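You operate a simulated robot arm through the tools that you are given. There is no shell and no other tool. Be economical: measure what you need, move in short steps, check, and stop when the job is done.

The job below is to be done with a simulated two-armed robot. You get a single attempt, and the scene is never put back.

## Task
Put the lug from the bottom shelf of the tall rack in the inside of the good tray. Fetch the plug from the top of the winding bench and set it in the green box. Take the lid off the plain tin and lay it down on the top of the small bench. Fetch the block marked "Form 65" from the top of the forming bench and set it on the top of the small bench. Put two of the tags from the top of the crimp bench on the shelf of the fitting bench. Pull the wide drawer open. Do these in any order.

Only the result counts: the job must be done as asked and must still hold three seconds after the hand-in. Knocking over, shifting, dropping, spilling or breaking anything else fails it. Lids that push on must go on centred and level and be pressed home; caps that screw on are set level and turned clockwise until they are tight.

## Robot
Two 7-joint arms with fingered hands on one trunk, on a base that drives. Base frame: it is fixed to the floor where the robot stands at the start and does not move with it; the origin is under the middle of the robot, x ahead of it, y to its left, z up; the surface under the hand at the start is at about z = 420. Lengths are in mm, angles in degrees, forces in N, time in s.
The left shoulder is at the start at [70, 142, 982], the right one opposite. With the tool pointing down near the work surface each hand reaches from about 100 to 700 mm from the robot's upright axis, wherever it stands, measured 20 degrees to its own side. Places, roughly: block [-9250, 4500, 750]; green box (16x16x6 cm) [-2000, -100, 800]; inside of the good tray (16x16 cm) [-2920, -3500, 740]; lug (4x2x2 cm) [500, -100, 400]; plain tin (12x6x6 cm) [-10800, 2600, 700]; plug [-2000, -2000, 750]; shelf of the fitting bench [-6800, 2600, 300]; tag [-8250, 4750, 750]; top of the small bench [-10800, 2700, 700]; wide drawer [-1900, 800, 700]. Payload 3.6 kg a hand.
Tool frame (each hand has its own): the origin (TCP) lies between the finger pads and is the grasp point; the fingertips stand 25 mm ahead of it; z points along the fingers, y is the line along which they close. Largest opening 88 mm; the body of the gripper starts 29 mm behind the TCP. The gripper is a hand of 5 fingers: y runs from the thumb to the fingers, the wrist lies at [-13, -97, -162] in the tool frame, and closing takes about 1.5 s.
Orientation is that of the tool frame in the base frame, as [roll, pitch, yaw] about the fixed x, y, z axes, in that order (R = Rz(yaw) Ry(pitch) Rx(roll)). With the fingers straight down and the wrist toward the robot, the tool's x, y and z point along [0, 1, 0], [1, 0, 0] and [0, 0, -1] of the base frame.

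## Interface
- The arms move only by the tool arm_command. It takes "left_commands", "right_commands" or both (then of equal length, played together; a hand with none holds still); each is a list of rows, each a list of 2 entries, a list of its own where there are three numbers: the turn, a rotation vector about the tool's x, y, z in units of 120 degrees (1.0 is 120 degrees), then the shift along the tool's x, y, z in units of 150 mm (1.0 is 150 mm). In form: [[[ax, ay, az], [dx, dy, dz]], ...]. A call has 1 to 8 rows; each row is the pose to reach, as a shift and turn from the pose commanded when the call began, along the tool's axes at that moment. "left_hand" and "right_hand" are, for a hand that has rows, the finger opening in mm, from 0 to 88, set as the call begins (left out, the last holds). A call with a number of a shift or a turn outside -1 to 1 is refused whole. Each row takes 0.2 s and may step no farther than 50 mm and 8.6 degrees from the row before; otherwise, or with a gripper value out of range, the whole call is refused. A pose out of reach is approached as far as the arm can. The call stops where the force on the tool passes 40 N (or 10 N more than at its start, if that is more) or the arm is blocked; 0.2 s more then pass. The fingers move at their own pace (about 72 mm/s each) and stop on an object; they squeeze with about 25 N. The grip force told is the motor's: it shows also when the fingers shut on nothing. Time passes only in rows, and 0.2 s behind the last, so rows that repeat a pose let the fingers close. It gives the time, the measured TCP pose, the force on the tool (base axes), the opening and the grip force at its end, in the units of the frame above (readings bear some noise), with the torque about the TCP (base axes, N m) and any sound that the robot's microphone picked up.
- Cameras (640 x 400 px; columns grow to the right, rows downward): "scene" is now at [98, -32.9, 1167.8]; the picture's right is [-0.55, -0.84, 0.00], its down [-0.77, 0.50, -0.40] and it looks along [0.34, -0.22, -0.91] (base axes); focal length 257 px, centre (320, 200). "left" rides on the left gripper at [-59, -79, -105] in its tool frame; the picture's right is [-0.73, -0.32, 0.61], its down [0.62, -0.68, 0.38] and it looks along [0.29, 0.66, 0.70] (tool axes); focal length 234 px, centre (320, 200). "right" rides on the right gripper at [59, -79, -105] in its tool frame; the picture's right is [-0.73, 0.32, -0.61], its down [-0.62, -0.68, 0.38] and it looks along [-0.29, 0.66, 0.70] (tool axes); focal length 234 px, centre (320, 200). There is no depth. A picture from a camera that has moved, and an enlarged one, comes with that camera's place and axes in the base frame and with its lens.
- camera(camera): a new picture of that camera. It takes no simulated time.
- move_column(by): slides the trunk up (or, below 0, down) by that many mm; the arms and the scene camera ride with it, the base frame stays. It gives what a move gives, with no picture.
- steer(legs): drives the robot by 1 to 6 legs, each [ahead, left, turn to the left] in mm, mm and degrees, along the robot's own axes; the way and the turn of a leg run together, so that a leg with both is an arc; at most 1500 mm and 180 degrees a leg. The arms and the cameras ride along, it lands a little off, and it stops where it bumps. It gives what a move gives.
- move_fingers(index, middle, ring, little, thumb_bend, thumb_turn, hand): sets how far each is bent, from 0 (flat) to 1 (curled in); at 0.3 the hand is open as for a grip, at 0.7 the pads meet at the TCP. One left out holds its place. A second passes; each finger stops where it meets its share of the squeeze, and holds until it gets a number again. A gripper value or a shape takes the hand back. It gives what a move gives, with no picture; readings hold the bend of each and the force on index, middle, ring, little, thumb and palm. thumb_turn goes from beside the hand (0) to across from the fingers (1), as for a grip.
- set_grasp(shape, hand): the hand has 5 fingers and takes this shape, open, in about a second: jaw (thumb against the fingers, like two jaws); tri (thumb and two fingers); tip (a fingertip pinch); poke (one finger out to press); point (the index stretched); flat (the hand flat); cup (the hand cupped); fist (a fist). The gripper value then closes the fingers along that shape, each until it touches; the sizes above hold for jaw. It gives what a move gives, with no picture.
- head_to(pan, tilt): turns the head with the scene camera to pan (to the left, within 86 degrees either way) and tilt (down, from -29 to 69), counted from straight ahead of the robot. It gives what a move gives.
- inspect(camera, box): a new picture of the part [left, top, right, bottom] of that camera's present view, enlarged. It takes no simulated time.
- job_done(): hands the job in; it is judged then, once.

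Go step by step. Nothing tells you exact positions but the pictures and the camera data: compare them with the known pose of the tool, close in by small moves and look again before you grip or let go. The budget is 186 turns and 154 pictures, counting those below and the enlarged ones. Unless the task says otherwise, let go and move clear before handing in.

The tools are called as name(argument=value, ...) on one line, values as JSON. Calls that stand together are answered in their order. arm_command: Moves the arms, as the interface text tells. Its arguments: {"type":"object","properties":{"left_commands":{"type":"array","items":{"type":"array"}},"left_hand":{"type":"number"},"right_commands":{"type":"array","items":{"type":"array"}},"right_hand":{"type":"number"}},"required":[]} The other tools are called the same way: move_column (by) slides the trunk up or down; set_grasp (shape, hand) gives the hand a shape; move_fingers (index, middle, ring, little, thumb_bend, thumb_turn, hand) moves the fingers one by one; steer (legs) drives the base; head_to (pan, tilt) turns the head that bears the scene camera; camera (camera) takes a picture; inspect (camera, box) takes an enlarged picture of a part of a camera's view; job_done () hands the job in.

At the start:

```text
time_s: 0.0
left_eef_pos: [281.2, 37.7, 594.0]
left_tool_rot: [179.9, 0.0, 89.9]
left_contact_force: [-0.2, -0.6, 0.1]
left_torque: [0.0, -0.03, 0.0]
left_opening: 87.8
left_grip_force: 0.1
left_shape: jaw
left_bend: [0.3, 0.3, 0.3, 0.3, 0.3, 0.98]
left_finger forces: [0.0, 0.1, 0.0, 0.0, 0.1, 0.0]
right_eef_pos: [268.6, -217.4, 592.4]
right_tool_rot: [-180.0, 0.0, 89.9]
right_contact_force: [0.1, 0.6, 0.9]
right_torque: [-0.02, -0.02, 0.02]
right_opening: 87.6
right_grip_force: 0.0
right_shape: jaw
right_bend: [0.3, 0.3, 0.3, 0.3, 0.3, 0.98]
right_finger forces: [0.1, 0.1, 0.0, 0.1, 0.0, 0.1]
trunk travel left (down, up): [-518.0, 422.0]
robot x, y, heading: [0.4, -1.8, 0.1]
head pan, tilt: [-33.2, 66.2]
```

scene: 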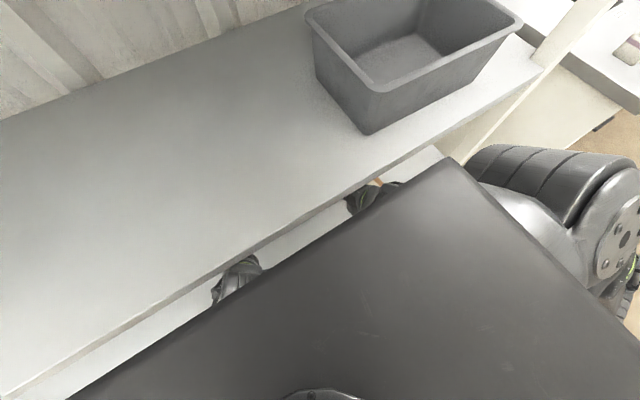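
right: 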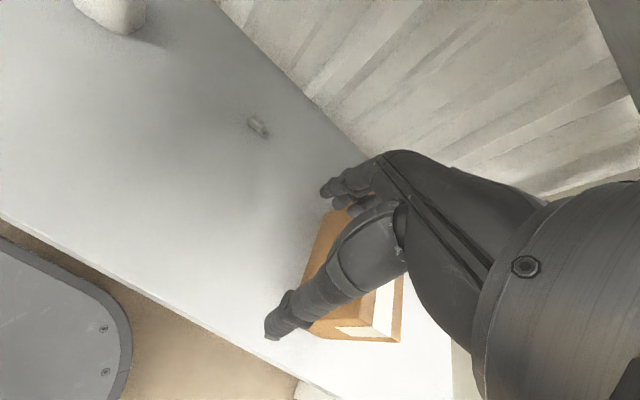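
left: 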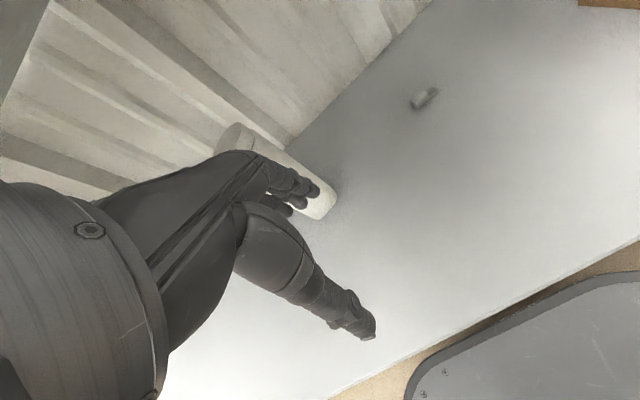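

The lug shows in both hand cameras, and the two rays meet at about [473, -125, 430]. I'll enlarge it to see how it lies.

inspect(camera="right", box=[180, 80, 340, 180])

inspect(camera="left", box=[345, 50, 505, 150])

head_to(pan=0, tilt=35)

camera(camera="scene")

```text
4.00 times, centred on (260, 130) of right
camera zoom: at [191.1, -159.6, 696.8], right [0.32, -0.73, 0.61], down [-0.68, -0.62, -0.38], along [0.66, -0.29, -0.7], focal length 937 px, centre (560, 480)
```

zoom: 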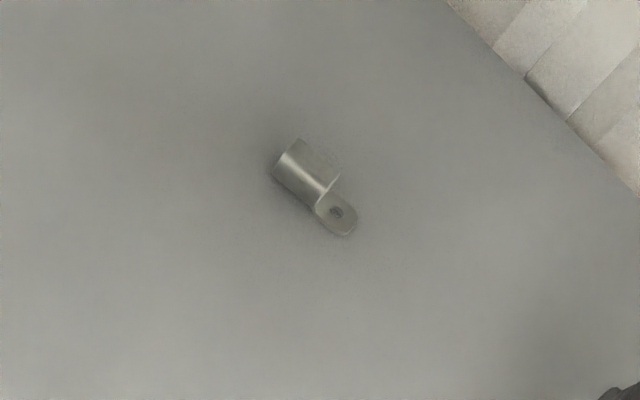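

```text
4.00 times, centred on (425, 100) of left
camera zoom: at [202.4, -22.2, 697.4], right [-0.32, -0.73, -0.61], down [-0.68, 0.62, -0.38], along [0.66, 0.29, -0.7], focal length 937 px, centre (-100, 600)
```

zoom: 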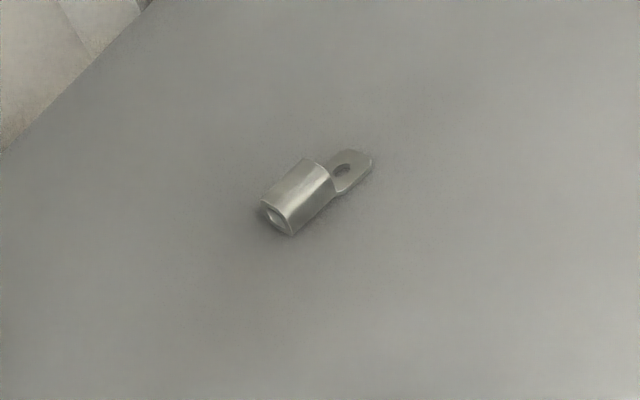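

```text
time_s: 1.0
left_eef_pos: [282.3, 37.4, 592.2]
left_tool_rot: [179.9, 0.0, 89.8]
left_contact_force: [-0.6, 0.6, 0.3]
left_torque: [0.05, -0.01, 0.0]
left_opening: 88.1
left_grip_force: 0.1
left_shape: jaw
left_bend: [0.3, 0.3, 0.3, 0.3, 0.3, 0.98]
left_finger forces: [0.1, 0.1, 0.0, 0.0, 0.0, 0.0]
right_eef_pos: [267.5, -219.3, 592.0]
right_tool_rot: [180.0, 0.1, 90.1]
right_contact_force: [-0.4, -0.4, 0.4]
right_torque: [0.01, -0.01, 0.0]
right_opening: 87.9
right_grip_force: 0.1
right_shape: jaw
right_bend: [0.3, 0.3, 0.3, 0.3, 0.3, 0.98]
right_finger forces: [0.1, 0.0, 0.0, 0.0, 0.0, 0.0]
trunk travel left (down, up): [-518.0, 422.0]
robot x, y, heading: [-0.2, -2.0, 0.0]
head pan, tilt: [0.0, 35.0]
```

```text
148 pictures are left
camera scene: at [136.6, -0.5, 1208.8], right [0.0, -1.0, 0.0], down [-0.57, 0.0, -0.82], along [0.82, 0.0, -0.57], focal length 257 px, centre (320, 200)
```

scene: 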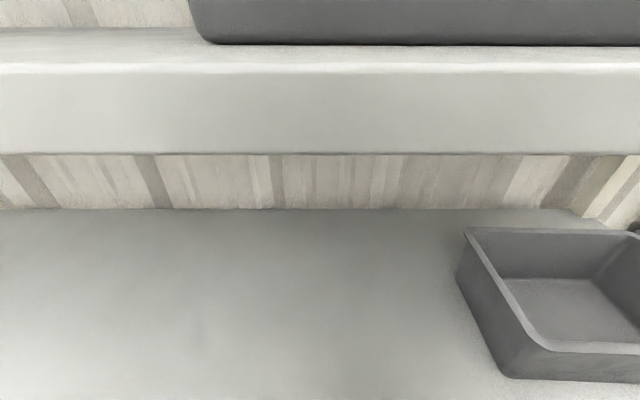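

The lug lies along base y with its barrel at about [476, -120, 430], so closing along x suits it as the hand is now. I'll bring the right hand over it in two steps.

arm_command(right_commands=[[[0, 0, 0], [0.165, 0.25, 0.07]], [[0, 0, 0], [0.33, 0.5, 0.14]], [[0, 0, 0], [0.495, 0.75, 0.21]], [[0, 0, 0], [0.66, 1.0, 0.28]]])

arm_command(right_commands=[[[0, 0, 0], [0, 0.19, 0.1]], [[0, 0, 0], [0, 0.38, 0.2]]])

camera(camera="right")

camera(camera="left")

```text
time_s: 2.0
left_eef_pos: [281.7, 36.9, 591.7]
left_tool_rot: [-180.0, 0.1, 89.8]
left_contact_force: [1.0, -0.1, 0.3]
left_torque: [0.03, -0.02, -0.04]
left_opening: 87.8
left_grip_force: 0.0
left_shape: jaw
left_bend: [0.3, 0.3, 0.3, 0.3, 0.3, 0.98]
left_finger forces: [0.0, 0.0, 0.1, 0.0, 0.0, 0.0]
right_eef_pos: [420.0, -121.1, 548.8]
right_tool_rot: [-180.0, 0.1, 90.1]
right_contact_force: [-1.0, 0.4, -0.2]
right_torque: [0.0, 0.01, -0.03]
right_opening: 87.4
right_grip_force: 0.0
right_shape: jaw
right_bend: [0.3, 0.3, 0.3, 0.3, 0.3, 0.98]
right_finger forces: [0.0, 0.0, 0.0, 0.0, 0.0, 0.0]
trunk travel left (down, up): [-518.0, 422.0]
robot x, y, heading: [-0.9, 4.0, 0.1]
head pan, tilt: [0.0, 35.0]
```

```text
time_s: 2.6
left_eef_pos: [282.4, 37.3, 591.7]
left_tool_rot: [-179.9, 0.1, 89.9]
left_contact_force: [0.1, -0.6, 0.0]
left_torque: [0.03, 0.01, 0.0]
left_opening: 87.6
left_grip_force: 0.1
left_shape: jaw
left_bend: [0.3, 0.3, 0.3, 0.3, 0.3, 0.98]
left_finger forces: [0.0, 0.0, 0.0, 0.0, 0.1, 0.1]
right_eef_pos: [475.9, -120.6, 517.9]
right_tool_rot: [-179.9, 0.0, 90.1]
right_contact_force: [0.2, 0.6, -0.6]
right_torque: [-0.01, -0.01, -0.01]
right_opening: 87.7
right_grip_force: 0.0
right_shape: jaw
right_bend: [0.3, 0.3, 0.3, 0.3, 0.3, 0.98]
right_finger forces: [0.1, 0.0, 0.0, 0.0, 0.0, 0.0]
trunk travel left (down, up): [-518.0, 422.0]
robot x, y, heading: [2.4, -0.5, 0.3]
head pan, tilt: [0.0, 35.0]
```

```text
147 pictures are left
camera right: at [398.5, -60.7, 623.6], right [0.32, -0.73, 0.61], down [-0.68, -0.62, -0.38], along [0.66, -0.29, -0.7], focal length 234 px, centre (320, 200)
```

right: 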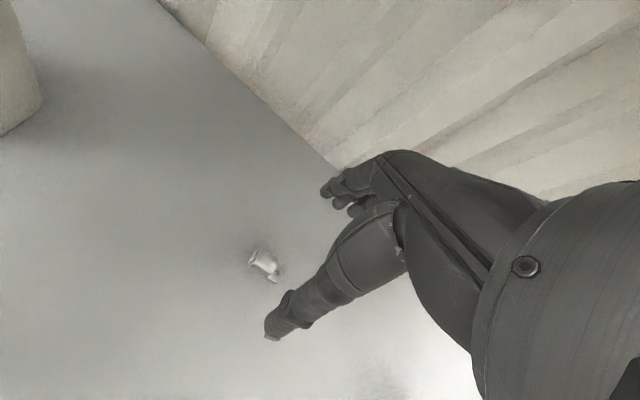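

```text
146 pictures are left
camera left: at [202.6, -22.2, 697.3], right [-0.32, -0.73, -0.61], down [-0.68, 0.62, -0.38], along [0.66, 0.29, -0.7], focal length 234 px, centre (320, 200)
```

left: 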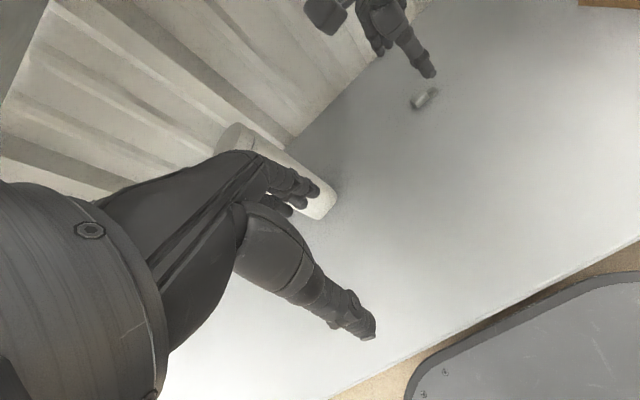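

The right hand is over the lug, to within about 3 mm. Next I'll go down.

arm_command(right_commands=[[[0, 0, 0], [0.02, 0.02, 0.24]], [[0, 0, 0], [0.02, 0.02, 0.465]]])

camera(camera="right")

```text
time_s: 3.2
left_eef_pos: [281.8, 38.4, 592.2]
left_tool_rot: [180.0, 0.1, 89.9]
left_contact_force: [0.2, 0.0, 0.2]
left_torque: [0.03, 0.02, 0.0]
left_opening: 87.5
left_grip_force: 0.0
left_shape: jaw
left_bend: [0.3, 0.3, 0.3, 0.3, 0.3, 0.98]
left_finger forces: [0.0, 0.0, 0.1, 0.1, 0.0, 0.0]
right_eef_pos: [476.9, -118.6, 449.2]
right_tool_rot: [-180.0, 0.0, 90.2]
right_contact_force: [-0.3, -1.2, -1.3]
right_torque: [-0.01, 0.02, -0.03]
right_opening: 87.9
right_grip_force: 0.2
right_shape: jaw
right_bend: [0.3, 0.3, 0.3, 0.3, 0.3, 0.98]
right_finger forces: [0.0, 0.1, 0.0, 0.0, 0.0, 0.1]
trunk travel left (down, up): [-518.0, 422.0]
robot x, y, heading: [0.0, 0.6, -0.3]
head pan, tilt: [0.0, 35.0]
```

```text
145 pictures are left
camera right: at [400.1, -59.2, 554.6], right [0.32, -0.73, 0.61], down [-0.68, -0.62, -0.38], along [0.66, -0.29, -0.7], focal length 234 px, centre (320, 200)
```

right: 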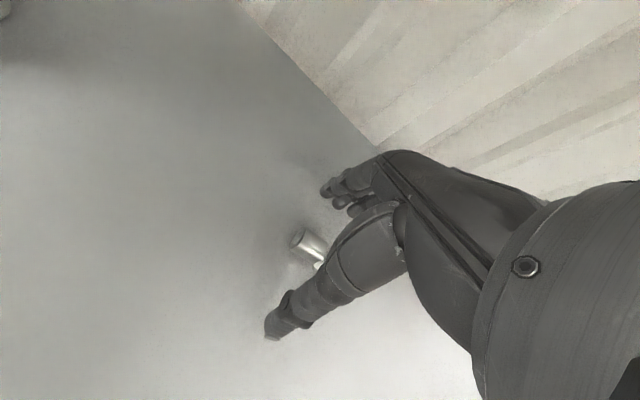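

The lug lies between thumb and fingers, so I'll close on it.

arm_command(right_commands=[[[0, 0, 0], [0, 0, 0]], [[0, 0, 0], [0, 0, 0]], [[0, 0, 0], [0, 0, 0]], [[0, 0, 0], [0, 0, 0]], [[0, 0, 0], [0, 0, 0]], [[0, 0, 0], [0, 0, 0]], [[0, 0, 0], [0, 0, 0]], [[0, 0, 0], [0, 0, 0]]], right_hand=0)

arm_command(right_commands=[[[0, 0, 0], [0, 0, -0.25]], [[0, 0, 0], [0, 0, -0.5]]])

camera(camera="right")

```text
time_s: 5.0
left_eef_pos: [281.6, 37.0, 592.6]
left_tool_rot: [-180.0, 0.0, 89.9]
left_contact_force: [-0.7, 0.6, 0.1]
left_torque: [0.01, 0.01, 0.02]
left_opening: 87.5
left_grip_force: 0.0
left_shape: jaw
left_bend: [0.3, 0.3, 0.3, 0.3, 0.3, 0.98]
left_finger forces: [0.0, 0.1, 0.0, 0.0, 0.1, 0.0]
right_eef_pos: [476.9, -118.7, 449.6]
right_tool_rot: [-179.9, 0.0, 90.0]
right_contact_force: [0.0, -0.5, 0.1]
right_torque: [-0.04, -0.02, 0.01]
right_opening: 10.7
right_grip_force: 25.3
right_shape: jaw
right_bend: [0.72, 0.63, 0.7, 0.7, 0.75, 1.0]
right_finger forces: [14.1, 7.8, 0.0, 0.0, 22.0, 0.0]
trunk travel left (down, up): [-518.0, 422.0]
robot x, y, heading: [0.1, -1.9, 0.2]
head pan, tilt: [0.0, 35.0]
```

```text
time_s: 5.6
left_eef_pos: [279.6, 37.7, 592.1]
left_tool_rot: [180.0, 0.0, 90.0]
left_contact_force: [0.3, -0.2, 0.6]
left_torque: [0.02, -0.01, -0.01]
left_opening: 87.8
left_grip_force: 0.1
left_shape: jaw
left_bend: [0.3, 0.3, 0.3, 0.3, 0.3, 0.98]
left_finger forces: [0.1, 0.0, 0.1, 0.1, 0.1, 0.0]
right_eef_pos: [479.1, -117.9, 522.7]
right_tool_rot: [-179.9, 0.0, 90.0]
right_contact_force: [0.5, -0.1, 0.3]
right_torque: [-0.02, -0.02, 0.01]
right_opening: 10.3
right_grip_force: 25.9
right_shape: jaw
right_bend: [0.72, 0.63, 0.7, 0.7, 0.75, 1.0]
right_finger forces: [14.5, 7.8, 0.0, 0.1, 22.2, 0.1]
trunk travel left (down, up): [-518.0, 422.0]
robot x, y, heading: [-3.1, 1.3, 0.0]
head pan, tilt: [0.0, 35.0]
```

```text
144 pictures are left
camera right: at [401.4, -59.0, 628.4], right [0.32, -0.73, 0.61], down [-0.68, -0.62, -0.38], along [0.66, -0.29, -0.7], focal length 234 px, centre (320, 200)
```

right: 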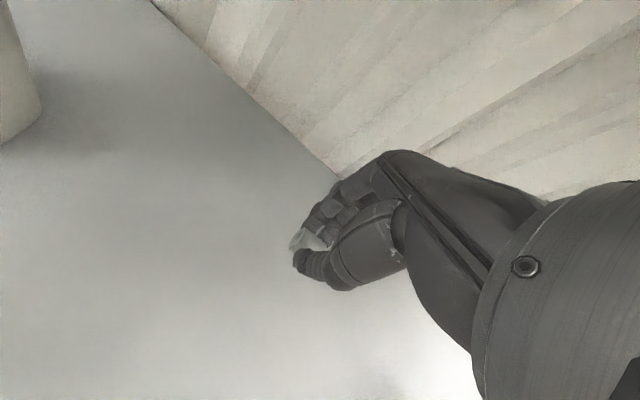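

The lug is held with two fingers and the thumb. I'll back straight out of the rack and look around.

steer(legs=[[-500, 0, 0]])

head_to(pan=85, tilt=15)

camera(camera="scene")

head_to(pan=-85, tilt=15)

camera(camera="scene")

```text
time_s: 8.5
left_eef_pos: [-220.9, 37.2, 592.1]
left_tool_rot: [180.0, 0.1, 90.1]
left_contact_force: [-0.4, 0.1, -0.5]
left_torque: [-0.02, 0.0, 0.0]
left_opening: 87.9
left_grip_force: 0.1
left_shape: jaw
left_bend: [0.3, 0.3, 0.3, 0.3, 0.3, 0.98]
left_finger forces: [0.0, 0.0, 0.1, 0.1, 0.0, 0.1]
right_eef_pos: [-22.0, -116.5, 523.3]
right_tool_rot: [-180.0, 0.0, 90.3]
right_contact_force: [-0.3, 0.0, 0.3]
right_torque: [-0.03, 0.02, -0.05]
right_opening: 10.7
right_grip_force: 24.9
right_shape: jaw
right_bend: [0.72, 0.63, 0.7, 0.7, 0.75, 1.0]
right_finger forces: [14.4, 7.9, 0.0, 0.1, 22.2, 0.0]
trunk travel left (down, up): [-518.0, 422.0]
robot x, y, heading: [-501.2, -0.2, 0.3]
head pan, tilt: [0.0, 35.0]
```

```text
time_s: 10.1
left_eef_pos: [-220.3, 37.8, 591.4]
left_tool_rot: [180.0, -0.1, 90.3]
left_contact_force: [0.4, 0.5, 0.2]
left_torque: [-0.01, -0.03, 0.02]
left_opening: 87.9
left_grip_force: 0.0
left_shape: jaw
left_bend: [0.3, 0.3, 0.3, 0.3, 0.3, 0.98]
left_finger forces: [0.0, 0.1, 0.0, 0.1, 0.0, 0.0]
right_eef_pos: [-22.5, -116.6, 523.3]
right_tool_rot: [180.0, 0.0, 90.3]
right_contact_force: [0.1, 0.3, 0.1]
right_torque: [-0.02, -0.02, 0.04]
right_opening: 10.7
right_grip_force: 24.7
right_shape: jaw
right_bend: [0.72, 0.63, 0.7, 0.7, 0.75, 1.0]
right_finger forces: [14.3, 7.8, 0.0, 0.1, 22.2, 0.0]
trunk travel left (down, up): [-518.0, 422.0]
robot x, y, heading: [-504.5, -0.3, 0.1]
head pan, tilt: [85.0, 15.0]
```

```text
143 pictures are left
camera scene: at [-445.5, 91.8, 1240.8], right [1.0, -0.08, 0.0], down [-0.02, -0.26, -0.97], along [0.08, 0.96, -0.26], focal length 257 px, centre (320, 200)
```

scene: 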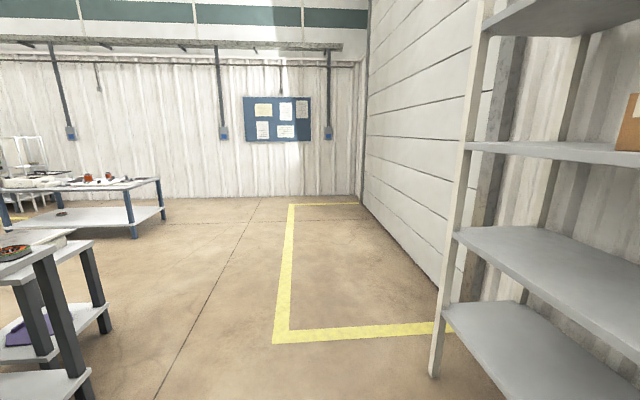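

```text
time_s: 12.7
left_eef_pos: [-221.8, 37.9, 591.8]
left_tool_rot: [180.0, -0.1, 90.2]
left_contact_force: [0.4, 0.0, 0.3]
left_torque: [0.03, 0.01, -0.01]
left_opening: 87.7
left_grip_force: 0.1
left_shape: jaw
left_bend: [0.3, 0.3, 0.3, 0.3, 0.3, 0.98]
left_finger forces: [0.0, 0.0, 0.0, 0.0, 0.0, 0.0]
right_eef_pos: [-23.2, -116.8, 522.2]
right_tool_rot: [-180.0, 0.0, 90.3]
right_contact_force: [0.1, 1.5, -0.4]
right_torque: [-0.01, 0.0, 0.05]
right_opening: 10.7
right_grip_force: 24.9
right_shape: jaw
right_bend: [0.72, 0.63, 0.7, 0.7, 0.75, 1.0]
right_finger forces: [14.4, 7.8, 0.0, 0.1, 22.2, 0.1]
trunk travel left (down, up): [-518.0, 422.0]
robot x, y, heading: [-499.3, -0.8, 0.1]
head pan, tilt: [-85.0, 15.0]
```

```text
142 pictures are left
camera scene: at [-444.8, -94.2, 1240.8], right [-1.0, -0.09, 0.0], down [-0.02, 0.26, -0.97], along [0.09, -0.96, -0.26], focal length 257 px, centre (320, 200)
```

scene: 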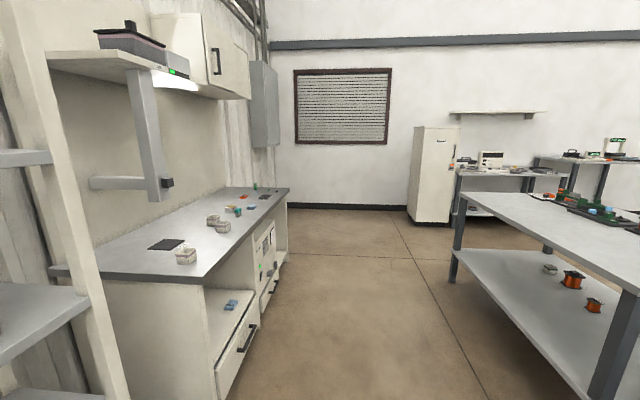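

The lug is still held and the aisles are clear to both sides. I'll pull the right hand in, raise the trunk, turn to face right (-y) and look around.

arm_command(right_commands=[[[0, 0, 0], [-0.15, -0.25, 0]], [[0, 0, 0], [-0.3, -0.5, 0]], [[0, 0, 0], [-0.45, -0.75, 0]], [[0, 0, 0], [-0.6, -1.0, 0]]])

move_column(by=320)

steer(legs=[[-150, 0, 0], [0, 0, -90]])

head_to(pan=-60, tilt=20)

camera(camera="scene")

head_to(pan=-10, tilt=20)

camera(camera="scene")

```text
time_s: 13.7
left_eef_pos: [-221.5, 37.1, 592.1]
left_tool_rot: [180.0, 0.0, 90.1]
left_contact_force: [0.0, -0.1, -0.1]
left_torque: [-0.01, -0.03, -0.01]
left_opening: 87.7
left_grip_force: 0.0
left_shape: jaw
left_bend: [0.3, 0.3, 0.3, 0.3, 0.3, 0.98]
left_finger forces: [0.0, 0.1, 0.0, 0.1, 0.0, 0.0]
right_eef_pos: [-175.1, -208.7, 524.7]
right_tool_rot: [-179.9, 0.1, 90.4]
right_contact_force: [-0.2, -0.3, 0.2]
right_torque: [0.0, 0.01, -0.02]
right_opening: 10.5
right_grip_force: 24.6
right_shape: jaw
right_bend: [0.72, 0.63, 0.7, 0.7, 0.75, 1.0]
right_finger forces: [14.4, 7.8, 0.0, 0.0, 22.2, 0.1]
trunk travel left (down, up): [-518.0, 422.0]
robot x, y, heading: [-500.5, 3.0, 0.4]
head pan, tilt: [-85.0, 15.0]
```

```text
time_s: 16.9
left_eef_pos: [-221.6, 37.4, 911.6]
left_tool_rot: [180.0, 0.0, 90.3]
left_contact_force: [-0.3, 0.6, 1.0]
left_torque: [-0.01, -0.01, -0.01]
left_opening: 87.4
left_grip_force: 0.1
left_shape: jaw
left_bend: [0.3, 0.3, 0.3, 0.3, 0.3, 0.98]
left_finger forces: [0.0, 0.0, 0.0, 0.0, 0.1, 0.1]
right_eef_pos: [-174.2, -207.7, 844.2]
right_tool_rot: [180.0, 0.0, 90.3]
right_contact_force: [-0.3, -0.3, -0.1]
right_torque: [0.01, 0.01, 0.01]
right_opening: 10.5
right_grip_force: 24.8
right_shape: jaw
right_bend: [0.72, 0.63, 0.7, 0.7, 0.75, 1.0]
right_finger forces: [14.3, 7.8, 0.0, 0.0, 22.3, 0.1]
trunk travel left (down, up): [-838.0, 102.0]
robot x, y, heading: [-499.6, 2.6, 0.2]
head pan, tilt: [-85.0, 15.0]
```

```text
time_s: 22.1
left_eef_pos: [-609.6, -282.3, 912.5]
left_tool_rot: [-180.0, 0.0, 0.8]
left_contact_force: [1.1, -0.6, -0.8]
left_torque: [0.02, -0.04, 0.04]
left_opening: 87.5
left_grip_force: 0.1
left_shape: jaw
left_bend: [0.3, 0.3, 0.3, 0.3, 0.3, 0.98]
left_finger forces: [0.0, 0.0, 0.1, 0.0, 0.0, 0.0]
right_eef_pos: [-855.2, -331.3, 843.1]
right_tool_rot: [180.0, 0.0, 0.8]
right_contact_force: [-0.3, -0.4, -0.1]
right_torque: [-0.01, 0.01, 0.0]
right_opening: 10.1
right_grip_force: 24.7
right_shape: jaw
right_bend: [0.72, 0.63, 0.7, 0.7, 0.75, 1.0]
right_finger forces: [14.3, 7.7, 0.0, 0.0, 22.0, 0.1]
trunk travel left (down, up): [-838.0, 102.0]
robot x, y, heading: [-651.7, -3.4, -89.1]
head pan, tilt: [-85.0, 15.0]
```

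```text
time_s: 22.9
left_eef_pos: [-610.8, -282.3, 912.7]
left_tool_rot: [180.0, 0.0, 0.7]
left_contact_force: [0.5, 0.1, -0.5]
left_torque: [0.02, 0.04, 0.0]
left_opening: 88.0
left_grip_force: 0.1
left_shape: jaw
left_bend: [0.3, 0.3, 0.3, 0.3, 0.3, 0.98]
left_finger forces: [0.0, 0.1, 0.0, 0.0, 0.1, 0.0]
right_eef_pos: [-855.6, -331.2, 844.1]
right_tool_rot: [180.0, 0.0, 0.9]
right_contact_force: [0.4, -0.5, -0.4]
right_torque: [0.0, -0.05, -0.03]
right_opening: 10.6
right_grip_force: 24.9
right_shape: jaw
right_bend: [0.72, 0.63, 0.7, 0.7, 0.75, 1.0]
right_finger forces: [14.3, 7.8, 0.1, 0.1, 21.9, 0.0]
trunk travel left (down, up): [-838.0, 102.0]
robot x, y, heading: [-648.8, 0.5, -89.3]
head pan, tilt: [-60.0, 20.0]
```

```text
141 pictures are left
camera scene: at [-732.6, -99.8, 1552.7], right [-0.51, 0.86, 0.0], down [0.29, 0.17, -0.94], along [-0.81, -0.48, -0.34], focal length 257 px, centre (320, 200)
```

scene: 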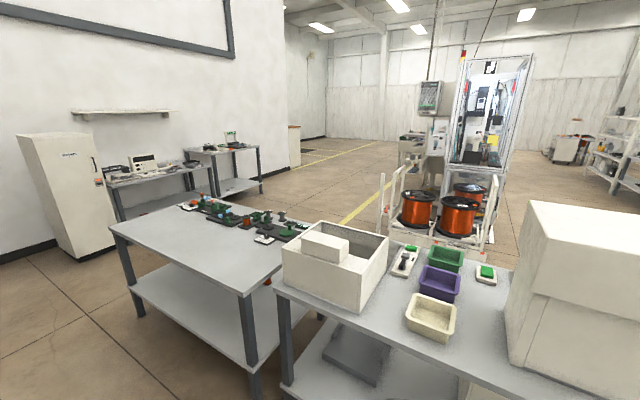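

```text
time_s: 24.1
left_eef_pos: [-610.4, -283.8, 912.0]
left_tool_rot: [-180.0, 0.1, 0.8]
left_contact_force: [-0.2, -0.8, -0.2]
left_torque: [0.0, 0.01, -0.01]
left_opening: 87.9
left_grip_force: 0.0
left_shape: jaw
left_bend: [0.3, 0.3, 0.3, 0.3, 0.3, 0.98]
left_finger forces: [0.0, 0.0, 0.0, 0.0, 0.0, 0.0]
right_eef_pos: [-855.6, -331.0, 843.5]
right_tool_rot: [-179.9, 0.1, 0.9]
right_contact_force: [0.4, -0.2, -0.5]
right_torque: [-0.05, -0.01, 0.02]
right_opening: 10.4
right_grip_force: 25.0
right_shape: jaw
right_bend: [0.72, 0.63, 0.7, 0.7, 0.75, 1.0]
right_finger forces: [14.4, 7.7, 0.0, 0.0, 22.0, 0.0]
trunk travel left (down, up): [-838.0, 102.0]
robot x, y, heading: [-657.1, -3.5, -89.0]
head pan, tilt: [-10.0, 20.0]
```

```text
140 pictures are left
camera scene: at [-667.6, -144.2, 1552.7], right [-0.99, 0.16, 0.0], down [0.05, 0.34, -0.94], along [-0.15, -0.93, -0.34], focal length 257 px, centre (320, 200)
```

scene: 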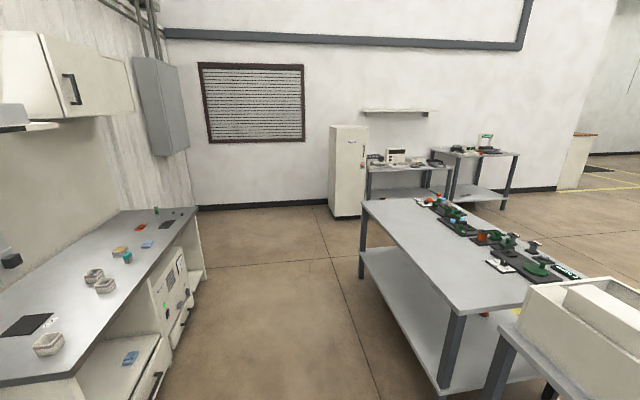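

The green box sits among the bins on the near bench and the winding bench stands behind it. The far benches hold the trays, so I'll zoom in there.

inspect(camera="scene", box=[420, 110, 540, 185])

inspect(camera="scene", box=[400, 180, 620, 320])

```text
5.33 times, centred on (480, 148) of scene
camera zoom: at [-667.6, -144.2, 1552.7], right [-0.99, 0.16, 0.0], down [0.05, 0.34, -0.94], along [-0.15, -0.93, -0.34], focal length 1371 px, centre (-533, 480)
```

zoom: 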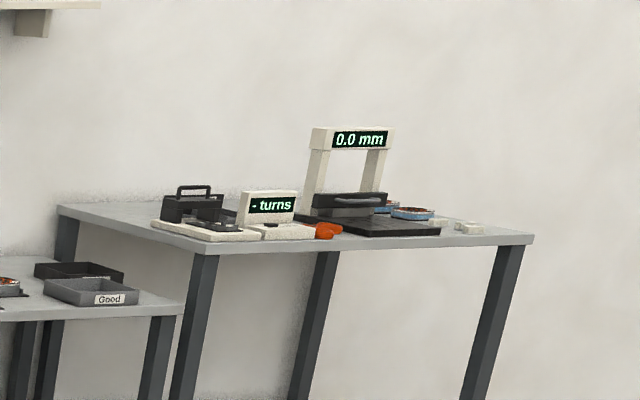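

```text
2.86 times, centred on (510, 250) of scene
camera zoom: at [-667.6, -144.2, 1552.7], right [-0.99, 0.16, 0.0], down [0.05, 0.34, -0.94], along [-0.15, -0.93, -0.34], focal length 734 px, centre (-223, 57)
```

zoom: 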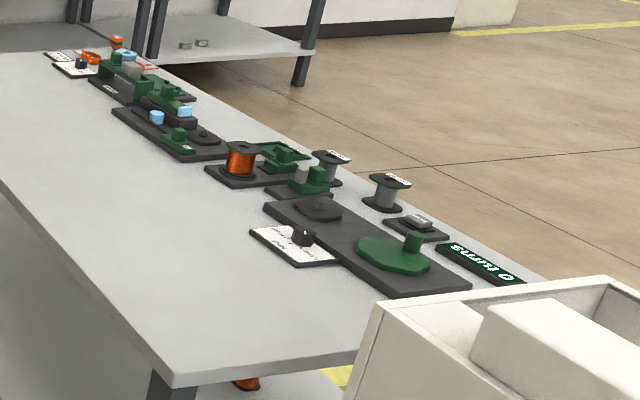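

The Good tray is on the right end of the left test bench, next to the fridge. I'll drive down the aisle, then sideways, and stop short of it to look.

steer(legs=[[1400, 0, -1], [1250, 0, 0], [0, -1000, 0], [0, -1000, 0]])

head_to(pan=0, tilt=40)

camera(camera="scene")

```text
time_s: 46.6
left_eef_pos: [-2628.2, -2897.6, 911.9]
left_tool_rot: [-179.9, 0.1, -1.9]
left_contact_force: [0.3, -0.7, 0.5]
left_torque: [0.0, 0.0, -0.03]
left_opening: 87.6
left_grip_force: 0.1
left_shape: jaw
left_bend: [0.3, 0.3, 0.3, 0.3, 0.3, 0.98]
left_finger forces: [0.0, 0.0, 0.1, 0.0, 0.0, 0.0]
right_eef_pos: [-2876.4, -2936.4, 844.5]
right_tool_rot: [-180.0, 0.0, -1.9]
right_contact_force: [0.5, 0.0, -0.5]
right_torque: [0.03, -0.03, 0.03]
right_opening: 10.7
right_grip_force: 25.0
right_shape: jaw
right_bend: [0.72, 0.63, 0.7, 0.7, 0.75, 1.0]
right_finger forces: [14.2, 7.6, 0.0, 0.1, 22.0, 0.1]
trunk travel left (down, up): [-838.0, 102.0]
robot x, y, heading: [-2658.2, -2613.8, -91.8]
head pan, tilt: [-10.0, 20.0]
```

```text
time_s: 47.5
left_eef_pos: [-2628.2, -2898.7, 911.1]
left_tool_rot: [-180.0, 0.0, -1.9]
left_contact_force: [-0.6, 0.7, -0.5]
left_torque: [-0.02, -0.01, 0.01]
left_opening: 87.4
left_grip_force: 0.1
left_shape: jaw
left_bend: [0.3, 0.3, 0.3, 0.3, 0.3, 0.98]
left_finger forces: [0.1, 0.0, 0.1, 0.0, 0.0, 0.0]
right_eef_pos: [-2875.5, -2936.6, 845.6]
right_tool_rot: [-180.0, 0.0, -1.8]
right_contact_force: [0.0, 1.3, -0.5]
right_torque: [-0.01, 0.0, 0.04]
right_opening: 10.3
right_grip_force: 24.5
right_shape: jaw
right_bend: [0.72, 0.63, 0.7, 0.7, 0.75, 1.0]
right_finger forces: [14.2, 7.6, 0.0, 0.1, 22.0, 0.0]
trunk travel left (down, up): [-838.0, 102.0]
robot x, y, heading: [-2657.9, -2617.6, -91.6]
head pan, tilt: [0.0, 40.0]
```

```text
137 pictures are left
camera scene: at [-2662.9, -2751.7, 1521.4], right [-1.0, 0.03, 0.0], down [0.02, 0.64, -0.77], along [-0.02, -0.77, -0.64], focal length 257 px, centre (320, 200)
```

scene: 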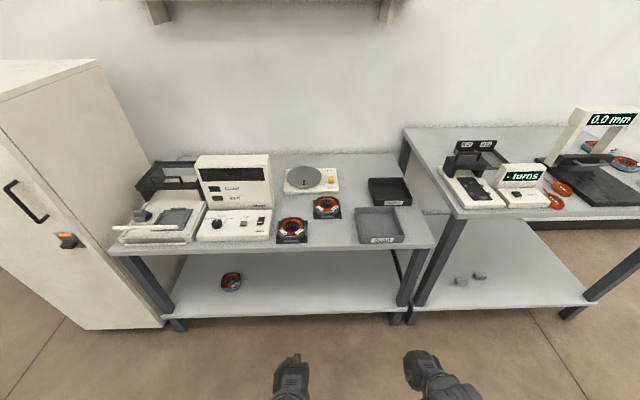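

The Good tray is at about [-2933, -3507]. I'll drive ahead 400 mm and a little to the right.

steer(legs=[[400, -50, 1.6]])

head_to(pan=-20, tilt=55)

camera(camera="scene")

camera(camera="right")

```text
time_s: 50.0
left_eef_pos: [-2679.0, -3299.1, 912.1]
left_tool_rot: [-180.0, 0.1, -0.5]
left_contact_force: [0.4, 0.3, 0.3]
left_torque: [-0.01, 0.0, -0.02]
left_opening: 87.2
left_grip_force: 0.1
left_shape: jaw
left_bend: [0.3, 0.3, 0.3, 0.3, 0.3, 0.98]
left_finger forces: [0.1, 0.0, 0.0, 0.0, 0.1, 0.0]
right_eef_pos: [-2925.7, -3344.1, 843.5]
right_tool_rot: [180.0, 0.0, -0.4]
right_contact_force: [0.0, -1.2, -0.2]
right_torque: [-0.02, 0.02, 0.01]
right_opening: 10.5
right_grip_force: 24.3
right_shape: jaw
right_bend: [0.72, 0.63, 0.7, 0.7, 0.75, 1.0]
right_finger forces: [14.3, 7.6, 0.0, 0.1, 22.0, 0.1]
trunk travel left (down, up): [-838.0, 102.0]
robot x, y, heading: [-2715.7, -3020.1, -90.3]
head pan, tilt: [0.0, 40.0]
```

```text
time_s: 50.8
left_eef_pos: [-2679.9, -3299.4, 911.4]
left_tool_rot: [-180.0, 0.0, -0.4]
left_contact_force: [-0.5, -0.3, -0.4]
left_torque: [0.0, 0.01, 0.01]
left_opening: 87.8
left_grip_force: 0.0
left_shape: jaw
left_bend: [0.3, 0.3, 0.3, 0.3, 0.3, 0.98]
left_finger forces: [0.0, 0.0, 0.0, 0.1, 0.0, 0.1]
right_eef_pos: [-2925.7, -3344.7, 843.8]
right_tool_rot: [180.0, 0.1, -0.3]
right_contact_force: [0.4, 0.5, 0.4]
right_torque: [-0.03, 0.01, 0.0]
right_opening: 10.4
right_grip_force: 25.2
right_shape: jaw
right_bend: [0.72, 0.63, 0.7, 0.7, 0.75, 1.0]
right_finger forces: [14.3, 7.8, 0.0, 0.0, 22.0, 0.1]
trunk travel left (down, up): [-838.0, 102.0]
robot x, y, heading: [-2713.6, -3017.2, -90.5]
head pan, tilt: [-20.0, 55.0]
```

```text
136 pictures are left
camera scene: at [-2741.6, -3136.6, 1500.6], right [-0.94, 0.35, 0.0], down [0.28, 0.77, -0.57], along [-0.2, -0.54, -0.82], focal length 257 px, centre (320, 200)
```

scene: 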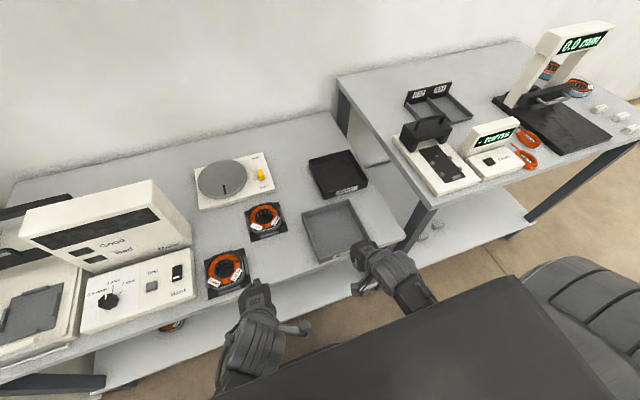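

```text
135 pictures are left
camera right: at [-2864.9, -3265.1, 948.9], right [-0.73, -0.32, 0.61], down [-0.62, 0.68, -0.38], along [-0.29, -0.66, -0.7], focal length 234 px, centre (320, 200)
```

right: 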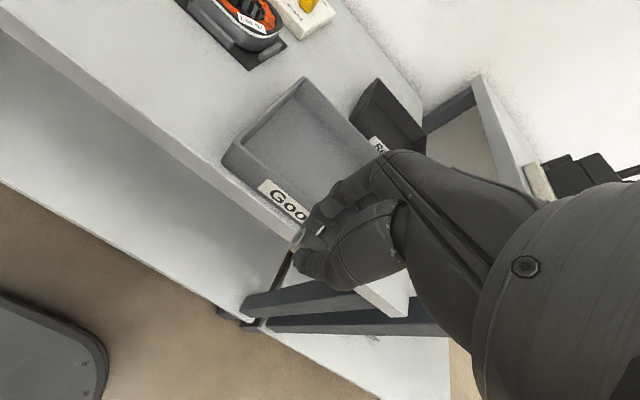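

The tray centre is about [-2925, -3504] and the hand is right behind it. I'll go forward 155 mm, then down in steps.

arm_command(right_commands=[[[0, 0, 0], [0, 0.26, 0]], [[0, 0, 0], [0, 0.52, 0]], [[0, 0, 0], [0, 0.78, 0]], [[0, 0, 0], [0, 1.0, 0]], [[0, 0, 0], [0, 1.0, 0.2]], [[0, 0, 0], [0, 1.0, 0.35]]])

camera(camera="right")

inspect(camera="scene", box=[240, 160, 480, 310])

```text
time_s: 52.2
left_eef_pos: [-2677.9, -3299.2, 912.4]
left_tool_rot: [-180.0, -0.1, -0.4]
left_contact_force: [0.7, 0.1, -1.3]
left_torque: [-0.02, 0.0, -0.01]
left_opening: 87.4
left_grip_force: 0.0
left_shape: jaw
left_bend: [0.3, 0.3, 0.3, 0.3, 0.3, 0.98]
left_finger forces: [0.0, 0.0, 0.1, 0.0, 0.1, 0.1]
right_eef_pos: [-2924.8, -3494.9, 791.9]
right_tool_rot: [180.0, 0.0, -0.2]
right_contact_force: [0.5, 0.3, -0.3]
right_torque: [-0.03, 0.0, -0.01]
right_opening: 10.6
right_grip_force: 25.1
right_shape: jaw
right_bend: [0.72, 0.63, 0.7, 0.7, 0.75, 1.0]
right_finger forces: [14.4, 7.8, 0.1, 0.0, 22.1, 0.1]
trunk travel left (down, up): [-838.0, 102.0]
robot x, y, heading: [-2717.0, -3017.9, -90.3]
head pan, tilt: [-20.0, 55.0]
```

```text
134 pictures are left
camera right: at [-2865.4, -3415.5, 896.7], right [-0.73, -0.32, 0.61], down [-0.62, 0.68, -0.38], along [-0.29, -0.66, -0.7], focal length 234 px, centre (320, 200)
```

right: 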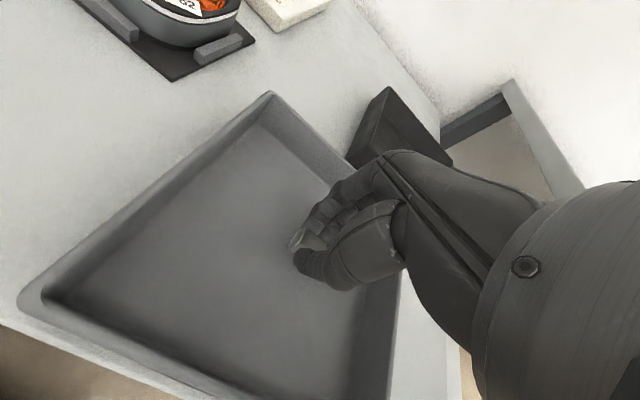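

```text
2.67 times, centred on (360, 235) of scene
camera zoom: at [-2741.8, -3136.9, 1500.6], right [-0.94, 0.35, 0.0], down [0.28, 0.77, -0.57], along [-0.2, -0.54, -0.82], focal length 686 px, centre (213, 107)
```

zoom: 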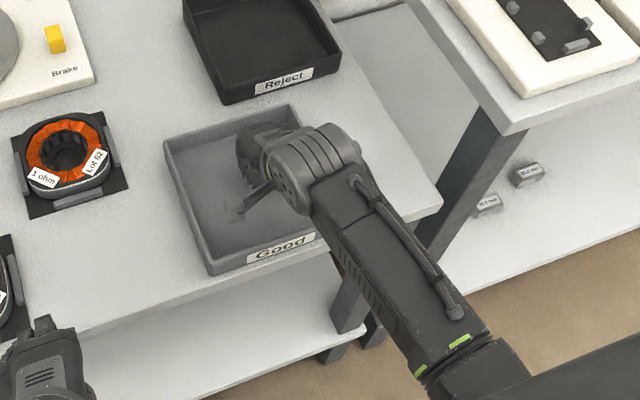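

The hand is centred in the tray. I'll lower until touch and then open.

arm_command(right_commands=[[[0, 0, 0], [0, 0, 0.03]], [[0, 0, 0], [0, 0, 0.06]], [[0, 0, 0], [0, 0, 0.09]], [[0, 0, 0], [0, 0, 0.11]]])

camera(camera="right")

```text
time_s: 53.2
left_eef_pos: [-2678.9, -3299.7, 912.2]
left_tool_rot: [180.0, 0.1, -0.4]
left_contact_force: [-0.2, 0.4, -0.4]
left_torque: [0.02, 0.0, -0.01]
left_opening: 87.7
left_grip_force: 0.1
left_shape: jaw
left_bend: [0.3, 0.3, 0.3, 0.3, 0.3, 0.98]
left_finger forces: [0.0, 0.0, 0.0, 0.1, 0.1, 0.1]
right_eef_pos: [-2927.5, -3493.4, 775.4]
right_tool_rot: [-180.0, 0.0, -0.2]
right_contact_force: [0.3, 0.3, 0.6]
right_torque: [0.0, 0.0, -0.02]
right_opening: 10.6
right_grip_force: 25.3
right_shape: jaw
right_bend: [0.72, 0.63, 0.7, 0.7, 0.75, 1.0]
right_finger forces: [14.4, 7.7, 0.0, 0.0, 22.3, 0.1]
trunk travel left (down, up): [-838.0, 102.0]
robot x, y, heading: [-2715.8, -3018.2, -90.4]
head pan, tilt: [-20.0, 55.0]
```

```text
132 pictures are left
camera right: at [-2866.5, -3414.8, 880.0], right [-0.73, -0.32, 0.61], down [-0.62, 0.68, -0.38], along [-0.29, -0.66, -0.7], focal length 234 px, centre (320, 200)
```

right: 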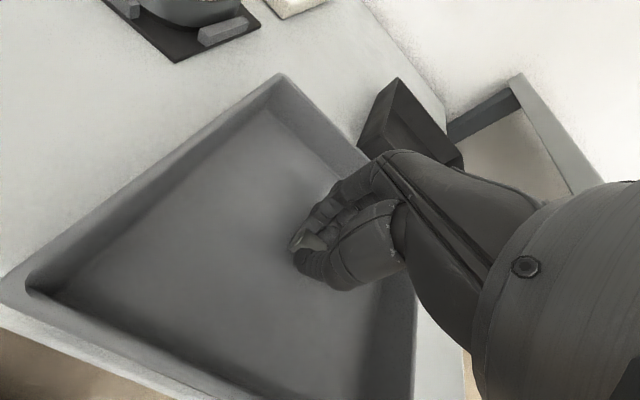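

There is no contact yet, so I'll go on down in small steps.

arm_command(right_commands=[[[0, 0, 0], [0, 0, 0.02]], [[0, 0, 0], [0, 0, 0.04]], [[0, 0, 0], [0, 0, 0.06]], [[0, 0, 0], [0, 0, 0.08]], [[0, 0, 0], [0, 0, 0.1]]])

```text
time_s: 54.1
left_eef_pos: [-2678.1, -3297.3, 913.9]
left_tool_rot: [179.8, 0.1, -0.3]
left_contact_force: [0.4, -0.2, -0.6]
left_torque: [0.02, 0.01, 0.02]
left_opening: 87.7
left_grip_force: 0.0
left_shape: jaw
left_bend: [0.3, 0.3, 0.3, 0.3, 0.3, 0.98]
left_finger forces: [0.0, 0.0, 0.0, 0.0, 0.0, 0.1]
right_eef_pos: [-2926.2, -3495.5, 771.4]
right_tool_rot: [179.1, 0.0, -0.5]
right_contact_force: [-0.4, 10.3, 28.8]
right_torque: [0.21, 0.01, 0.01]
right_opening: 13.1
right_grip_force: 24.7
right_shape: jaw
right_bend: [0.73, 0.63, 0.7, 0.7, 0.75, 1.0]
right_finger forces: [13.8, 7.5, 0.1, 0.0, 32.4, 0.1]
trunk travel left (down, up): [-838.0, 102.0]
robot x, y, heading: [-2716.4, -3019.9, -90.3]
head pan, tilt: [-20.0, 55.0]
stopped in row 4 (right hand): the force on the tool passed its limit at 43 N (the readings are from after the stop); the commanded pose is now the measured one
```

The lug touched the floor of the tray. I'll ease up a touch, open, then lift.

arm_command(right_commands=[[[0, 0, 0], [0, 0, -0.012]]])

arm_command(right_commands=[[[0, 0, 0], [0, 0, 0]], [[0, 0, 0], [0, 0, 0]], [[0, 0, 0], [0, 0, 0]], [[0, 0, 0], [0, 0, 0]], [[0, 0, 0], [0, 0, 0]], [[0, 0, 0], [0, 0, -0.3]], [[0, 0, 0], [0, 0, -0.6]], [[0, 0, 0], [0, 0, -0.9]]], right_hand=60)

camera(camera="right")

```text
time_s: 54.5
left_eef_pos: [-2678.4, -3298.0, 913.0]
left_tool_rot: [179.8, 0.2, -0.3]
left_contact_force: [0.0, 0.5, 0.2]
left_torque: [-0.02, -0.05, 0.0]
left_opening: 87.9
left_grip_force: 0.0
left_shape: jaw
left_bend: [0.3, 0.3, 0.3, 0.3, 0.3, 0.98]
left_finger forces: [0.1, 0.0, 0.1, 0.1, 0.0, 0.1]
right_eef_pos: [-2926.1, -3495.7, 770.8]
right_tool_rot: [179.4, 0.1, -0.4]
right_contact_force: [-1.8, 2.8, 20.5]
right_torque: [0.03, 0.03, -0.02]
right_opening: 12.8
right_grip_force: 24.8
right_shape: jaw
right_bend: [0.73, 0.63, 0.7, 0.7, 0.75, 1.0]
right_finger forces: [15.3, 8.5, 0.0, 0.0, 26.9, 0.1]
trunk travel left (down, up): [-838.0, 102.0]
robot x, y, heading: [-2714.4, -3020.0, -90.5]
head pan, tilt: [-20.0, 55.0]
```

```text
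time_s: 56.3
left_eef_pos: [-2679.2, -3298.4, 912.6]
left_tool_rot: [-179.9, 0.1, -0.4]
left_contact_force: [-0.7, -0.1, -0.8]
left_torque: [0.0, -0.03, 0.02]
left_opening: 87.9
left_grip_force: 0.1
left_shape: jaw
left_bend: [0.3, 0.3, 0.3, 0.3, 0.3, 0.98]
left_finger forces: [0.0, 0.0, 0.0, 0.1, 0.0, 0.0]
right_eef_pos: [-2928.4, -3497.1, 903.3]
right_tool_rot: [179.6, 0.0, -0.3]
right_contact_force: [-0.2, -0.6, -0.2]
right_torque: [0.0, -0.05, 0.01]
right_opening: 59.8
right_grip_force: 0.1
right_shape: jaw
right_bend: [0.28, 0.38, 0.34, 0.35, 0.6, 1.0]
right_finger forces: [0.1, 0.0, 0.1, 0.0, 0.0, 0.1]
trunk travel left (down, up): [-838.0, 102.0]
robot x, y, heading: [-2713.9, -3019.6, -90.5]
head pan, tilt: [-20.0, 55.0]
```

```text
131 pictures are left
camera right: at [-2867.2, -3416.5, 1007.3], right [-0.73, -0.31, 0.61], down [-0.62, 0.68, -0.39], along [-0.29, -0.66, -0.69], focal length 234 px, centre (320, 200)
```

right: 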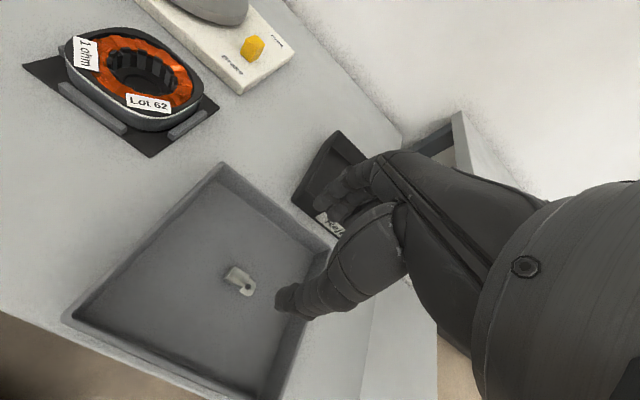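

The lug lies in the Good tray. I'll retract and back off, then turn to face the winding bench from its west side.

arm_command(right_commands=[[[0, 0, 0], [0, -0.3, 0]], [[0, 0, 0], [0, -0.6, 0]], [[0, 0, 0], [0, -0.9, 0]]], right_hand=88)

steer(legs=[[-500, 0, 0], [0, 0, 90]])

head_to(pan=20, tilt=30)

camera(camera="scene")

```text
time_s: 57.1
left_eef_pos: [-2677.6, -3298.9, 913.0]
left_tool_rot: [180.0, -0.1, -0.4]
left_contact_force: [-0.9, 0.3, -0.4]
left_torque: [0.01, 0.01, 0.01]
left_opening: 87.7
left_grip_force: 0.1
left_shape: jaw
left_bend: [0.3, 0.3, 0.3, 0.3, 0.3, 0.98]
left_finger forces: [0.1, 0.0, 0.0, 0.1, 0.1, 0.0]
right_eef_pos: [-2924.0, -3359.8, 902.6]
right_tool_rot: [179.4, 0.0, -0.3]
right_contact_force: [0.2, 0.0, -0.2]
right_torque: [0.01, 0.0, -0.05]
right_opening: 87.8
right_grip_force: 0.0
right_shape: jaw
right_bend: [0.3, 0.3, 0.3, 0.3, 0.3, 0.98]
right_finger forces: [0.0, 0.1, 0.0, 0.0, 0.0, 0.0]
trunk travel left (down, up): [-838.0, 102.0]
robot x, y, heading: [-2714.8, -3015.8, -90.3]
head pan, tilt: [-20.0, 55.0]
```

```text
time_s: 63.9
left_eef_pos: [-2431.3, -2482.9, 912.1]
left_tool_rot: [180.0, 0.1, 90.5]
left_contact_force: [0.0, -0.4, 0.2]
left_torque: [-0.02, 0.01, 0.02]
left_opening: 87.5
left_grip_force: 0.2
left_shape: jaw
left_bend: [0.3, 0.3, 0.3, 0.3, 0.3, 0.98]
left_finger forces: [0.1, 0.0, 0.0, 0.1, 0.0, 0.1]
right_eef_pos: [-2365.1, -2727.6, 902.2]
right_tool_rot: [179.5, 0.0, 90.6]
right_contact_force: [0.0, -0.8, 0.5]
right_torque: [0.02, 0.03, 0.02]
right_opening: 87.7
right_grip_force: 0.0
right_shape: jaw
right_bend: [0.3, 0.3, 0.3, 0.3, 0.3, 0.98]
right_finger forces: [0.0, 0.0, 0.1, 0.0, 0.1, 0.0]
trunk travel left (down, up): [-838.0, 102.0]
robot x, y, heading: [-2712.4, -2522.7, 0.4]
head pan, tilt: [-20.0, 55.0]
```

```text
time_s: 65.0
left_eef_pos: [-2430.7, -2482.8, 911.6]
left_tool_rot: [-180.0, 0.0, 90.5]
left_contact_force: [0.1, 0.6, 0.0]
left_torque: [0.0, 0.02, -0.01]
left_opening: 87.6
left_grip_force: 0.1
left_shape: jaw
left_bend: [0.3, 0.3, 0.3, 0.3, 0.3, 0.98]
left_finger forces: [0.0, 0.0, 0.0, 0.0, 0.0, 0.1]
right_eef_pos: [-2367.0, -2728.2, 903.2]
right_tool_rot: [179.5, 0.0, 90.4]
right_contact_force: [-1.5, 0.6, -0.4]
right_torque: [-0.02, -0.01, -0.01]
right_opening: 87.6
right_grip_force: 0.1
right_shape: jaw
right_bend: [0.3, 0.3, 0.3, 0.3, 0.3, 0.98]
right_finger forces: [0.0, 0.0, 0.0, 0.1, 0.0, 0.0]
trunk travel left (down, up): [-838.0, 102.0]
robot x, y, heading: [-2713.5, -2525.8, 0.6]
head pan, tilt: [20.0, 30.0]
```

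```text
130 pictures are left
camera scene: at [-2578.9, -2491.8, 1536.6], right [0.35, -0.94, 0.0], down [-0.47, -0.17, -0.87], along [0.81, 0.3, -0.5], focal length 257 px, centre (320, 200)
```

scene: 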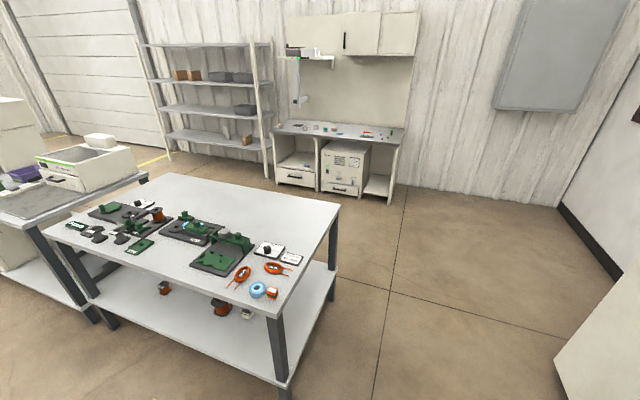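

From here I see the winding bench from its south-west corner. I'll enlarge its items to find the plug.

inspect(camera="scene", box=[40, 190, 200, 290])

inspect(camera="scene", box=[150, 210, 310, 310])

```text
4.00 times, centred on (120, 240) of scene
camera zoom: at [-2578.9, -2491.8, 1536.6], right [0.35, -0.94, 0.0], down [-0.47, -0.17, -0.87], along [0.81, 0.3, -0.5], focal length 1028 px, centre (1120, 40)
```

zoom: 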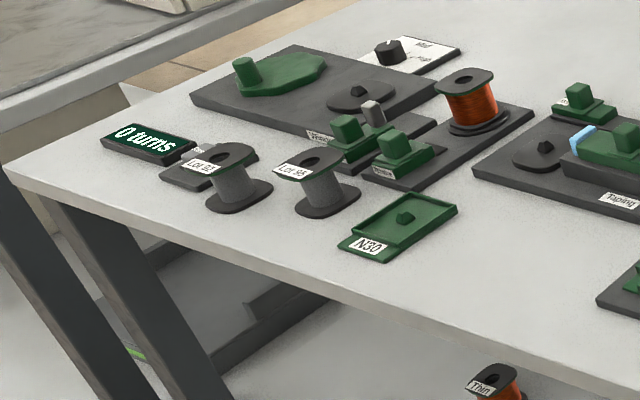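

```text
4.00 times, centred on (230, 260) of scene
camera zoom: at [-2578.9, -2491.8, 1536.6], right [0.35, -0.94, 0.0], down [-0.47, -0.17, -0.87], along [0.81, 0.3, -0.5], focal length 1028 px, centre (680, -40)
```

zoom: 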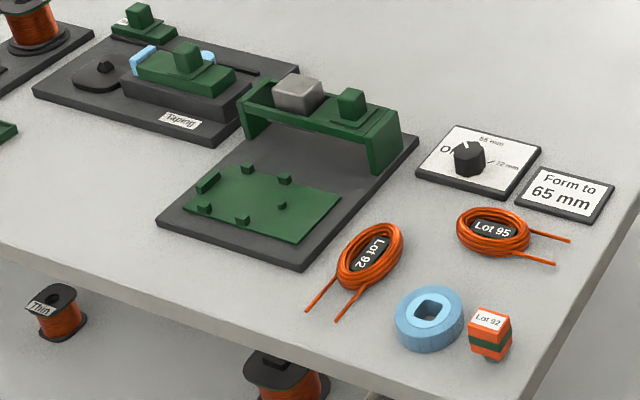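

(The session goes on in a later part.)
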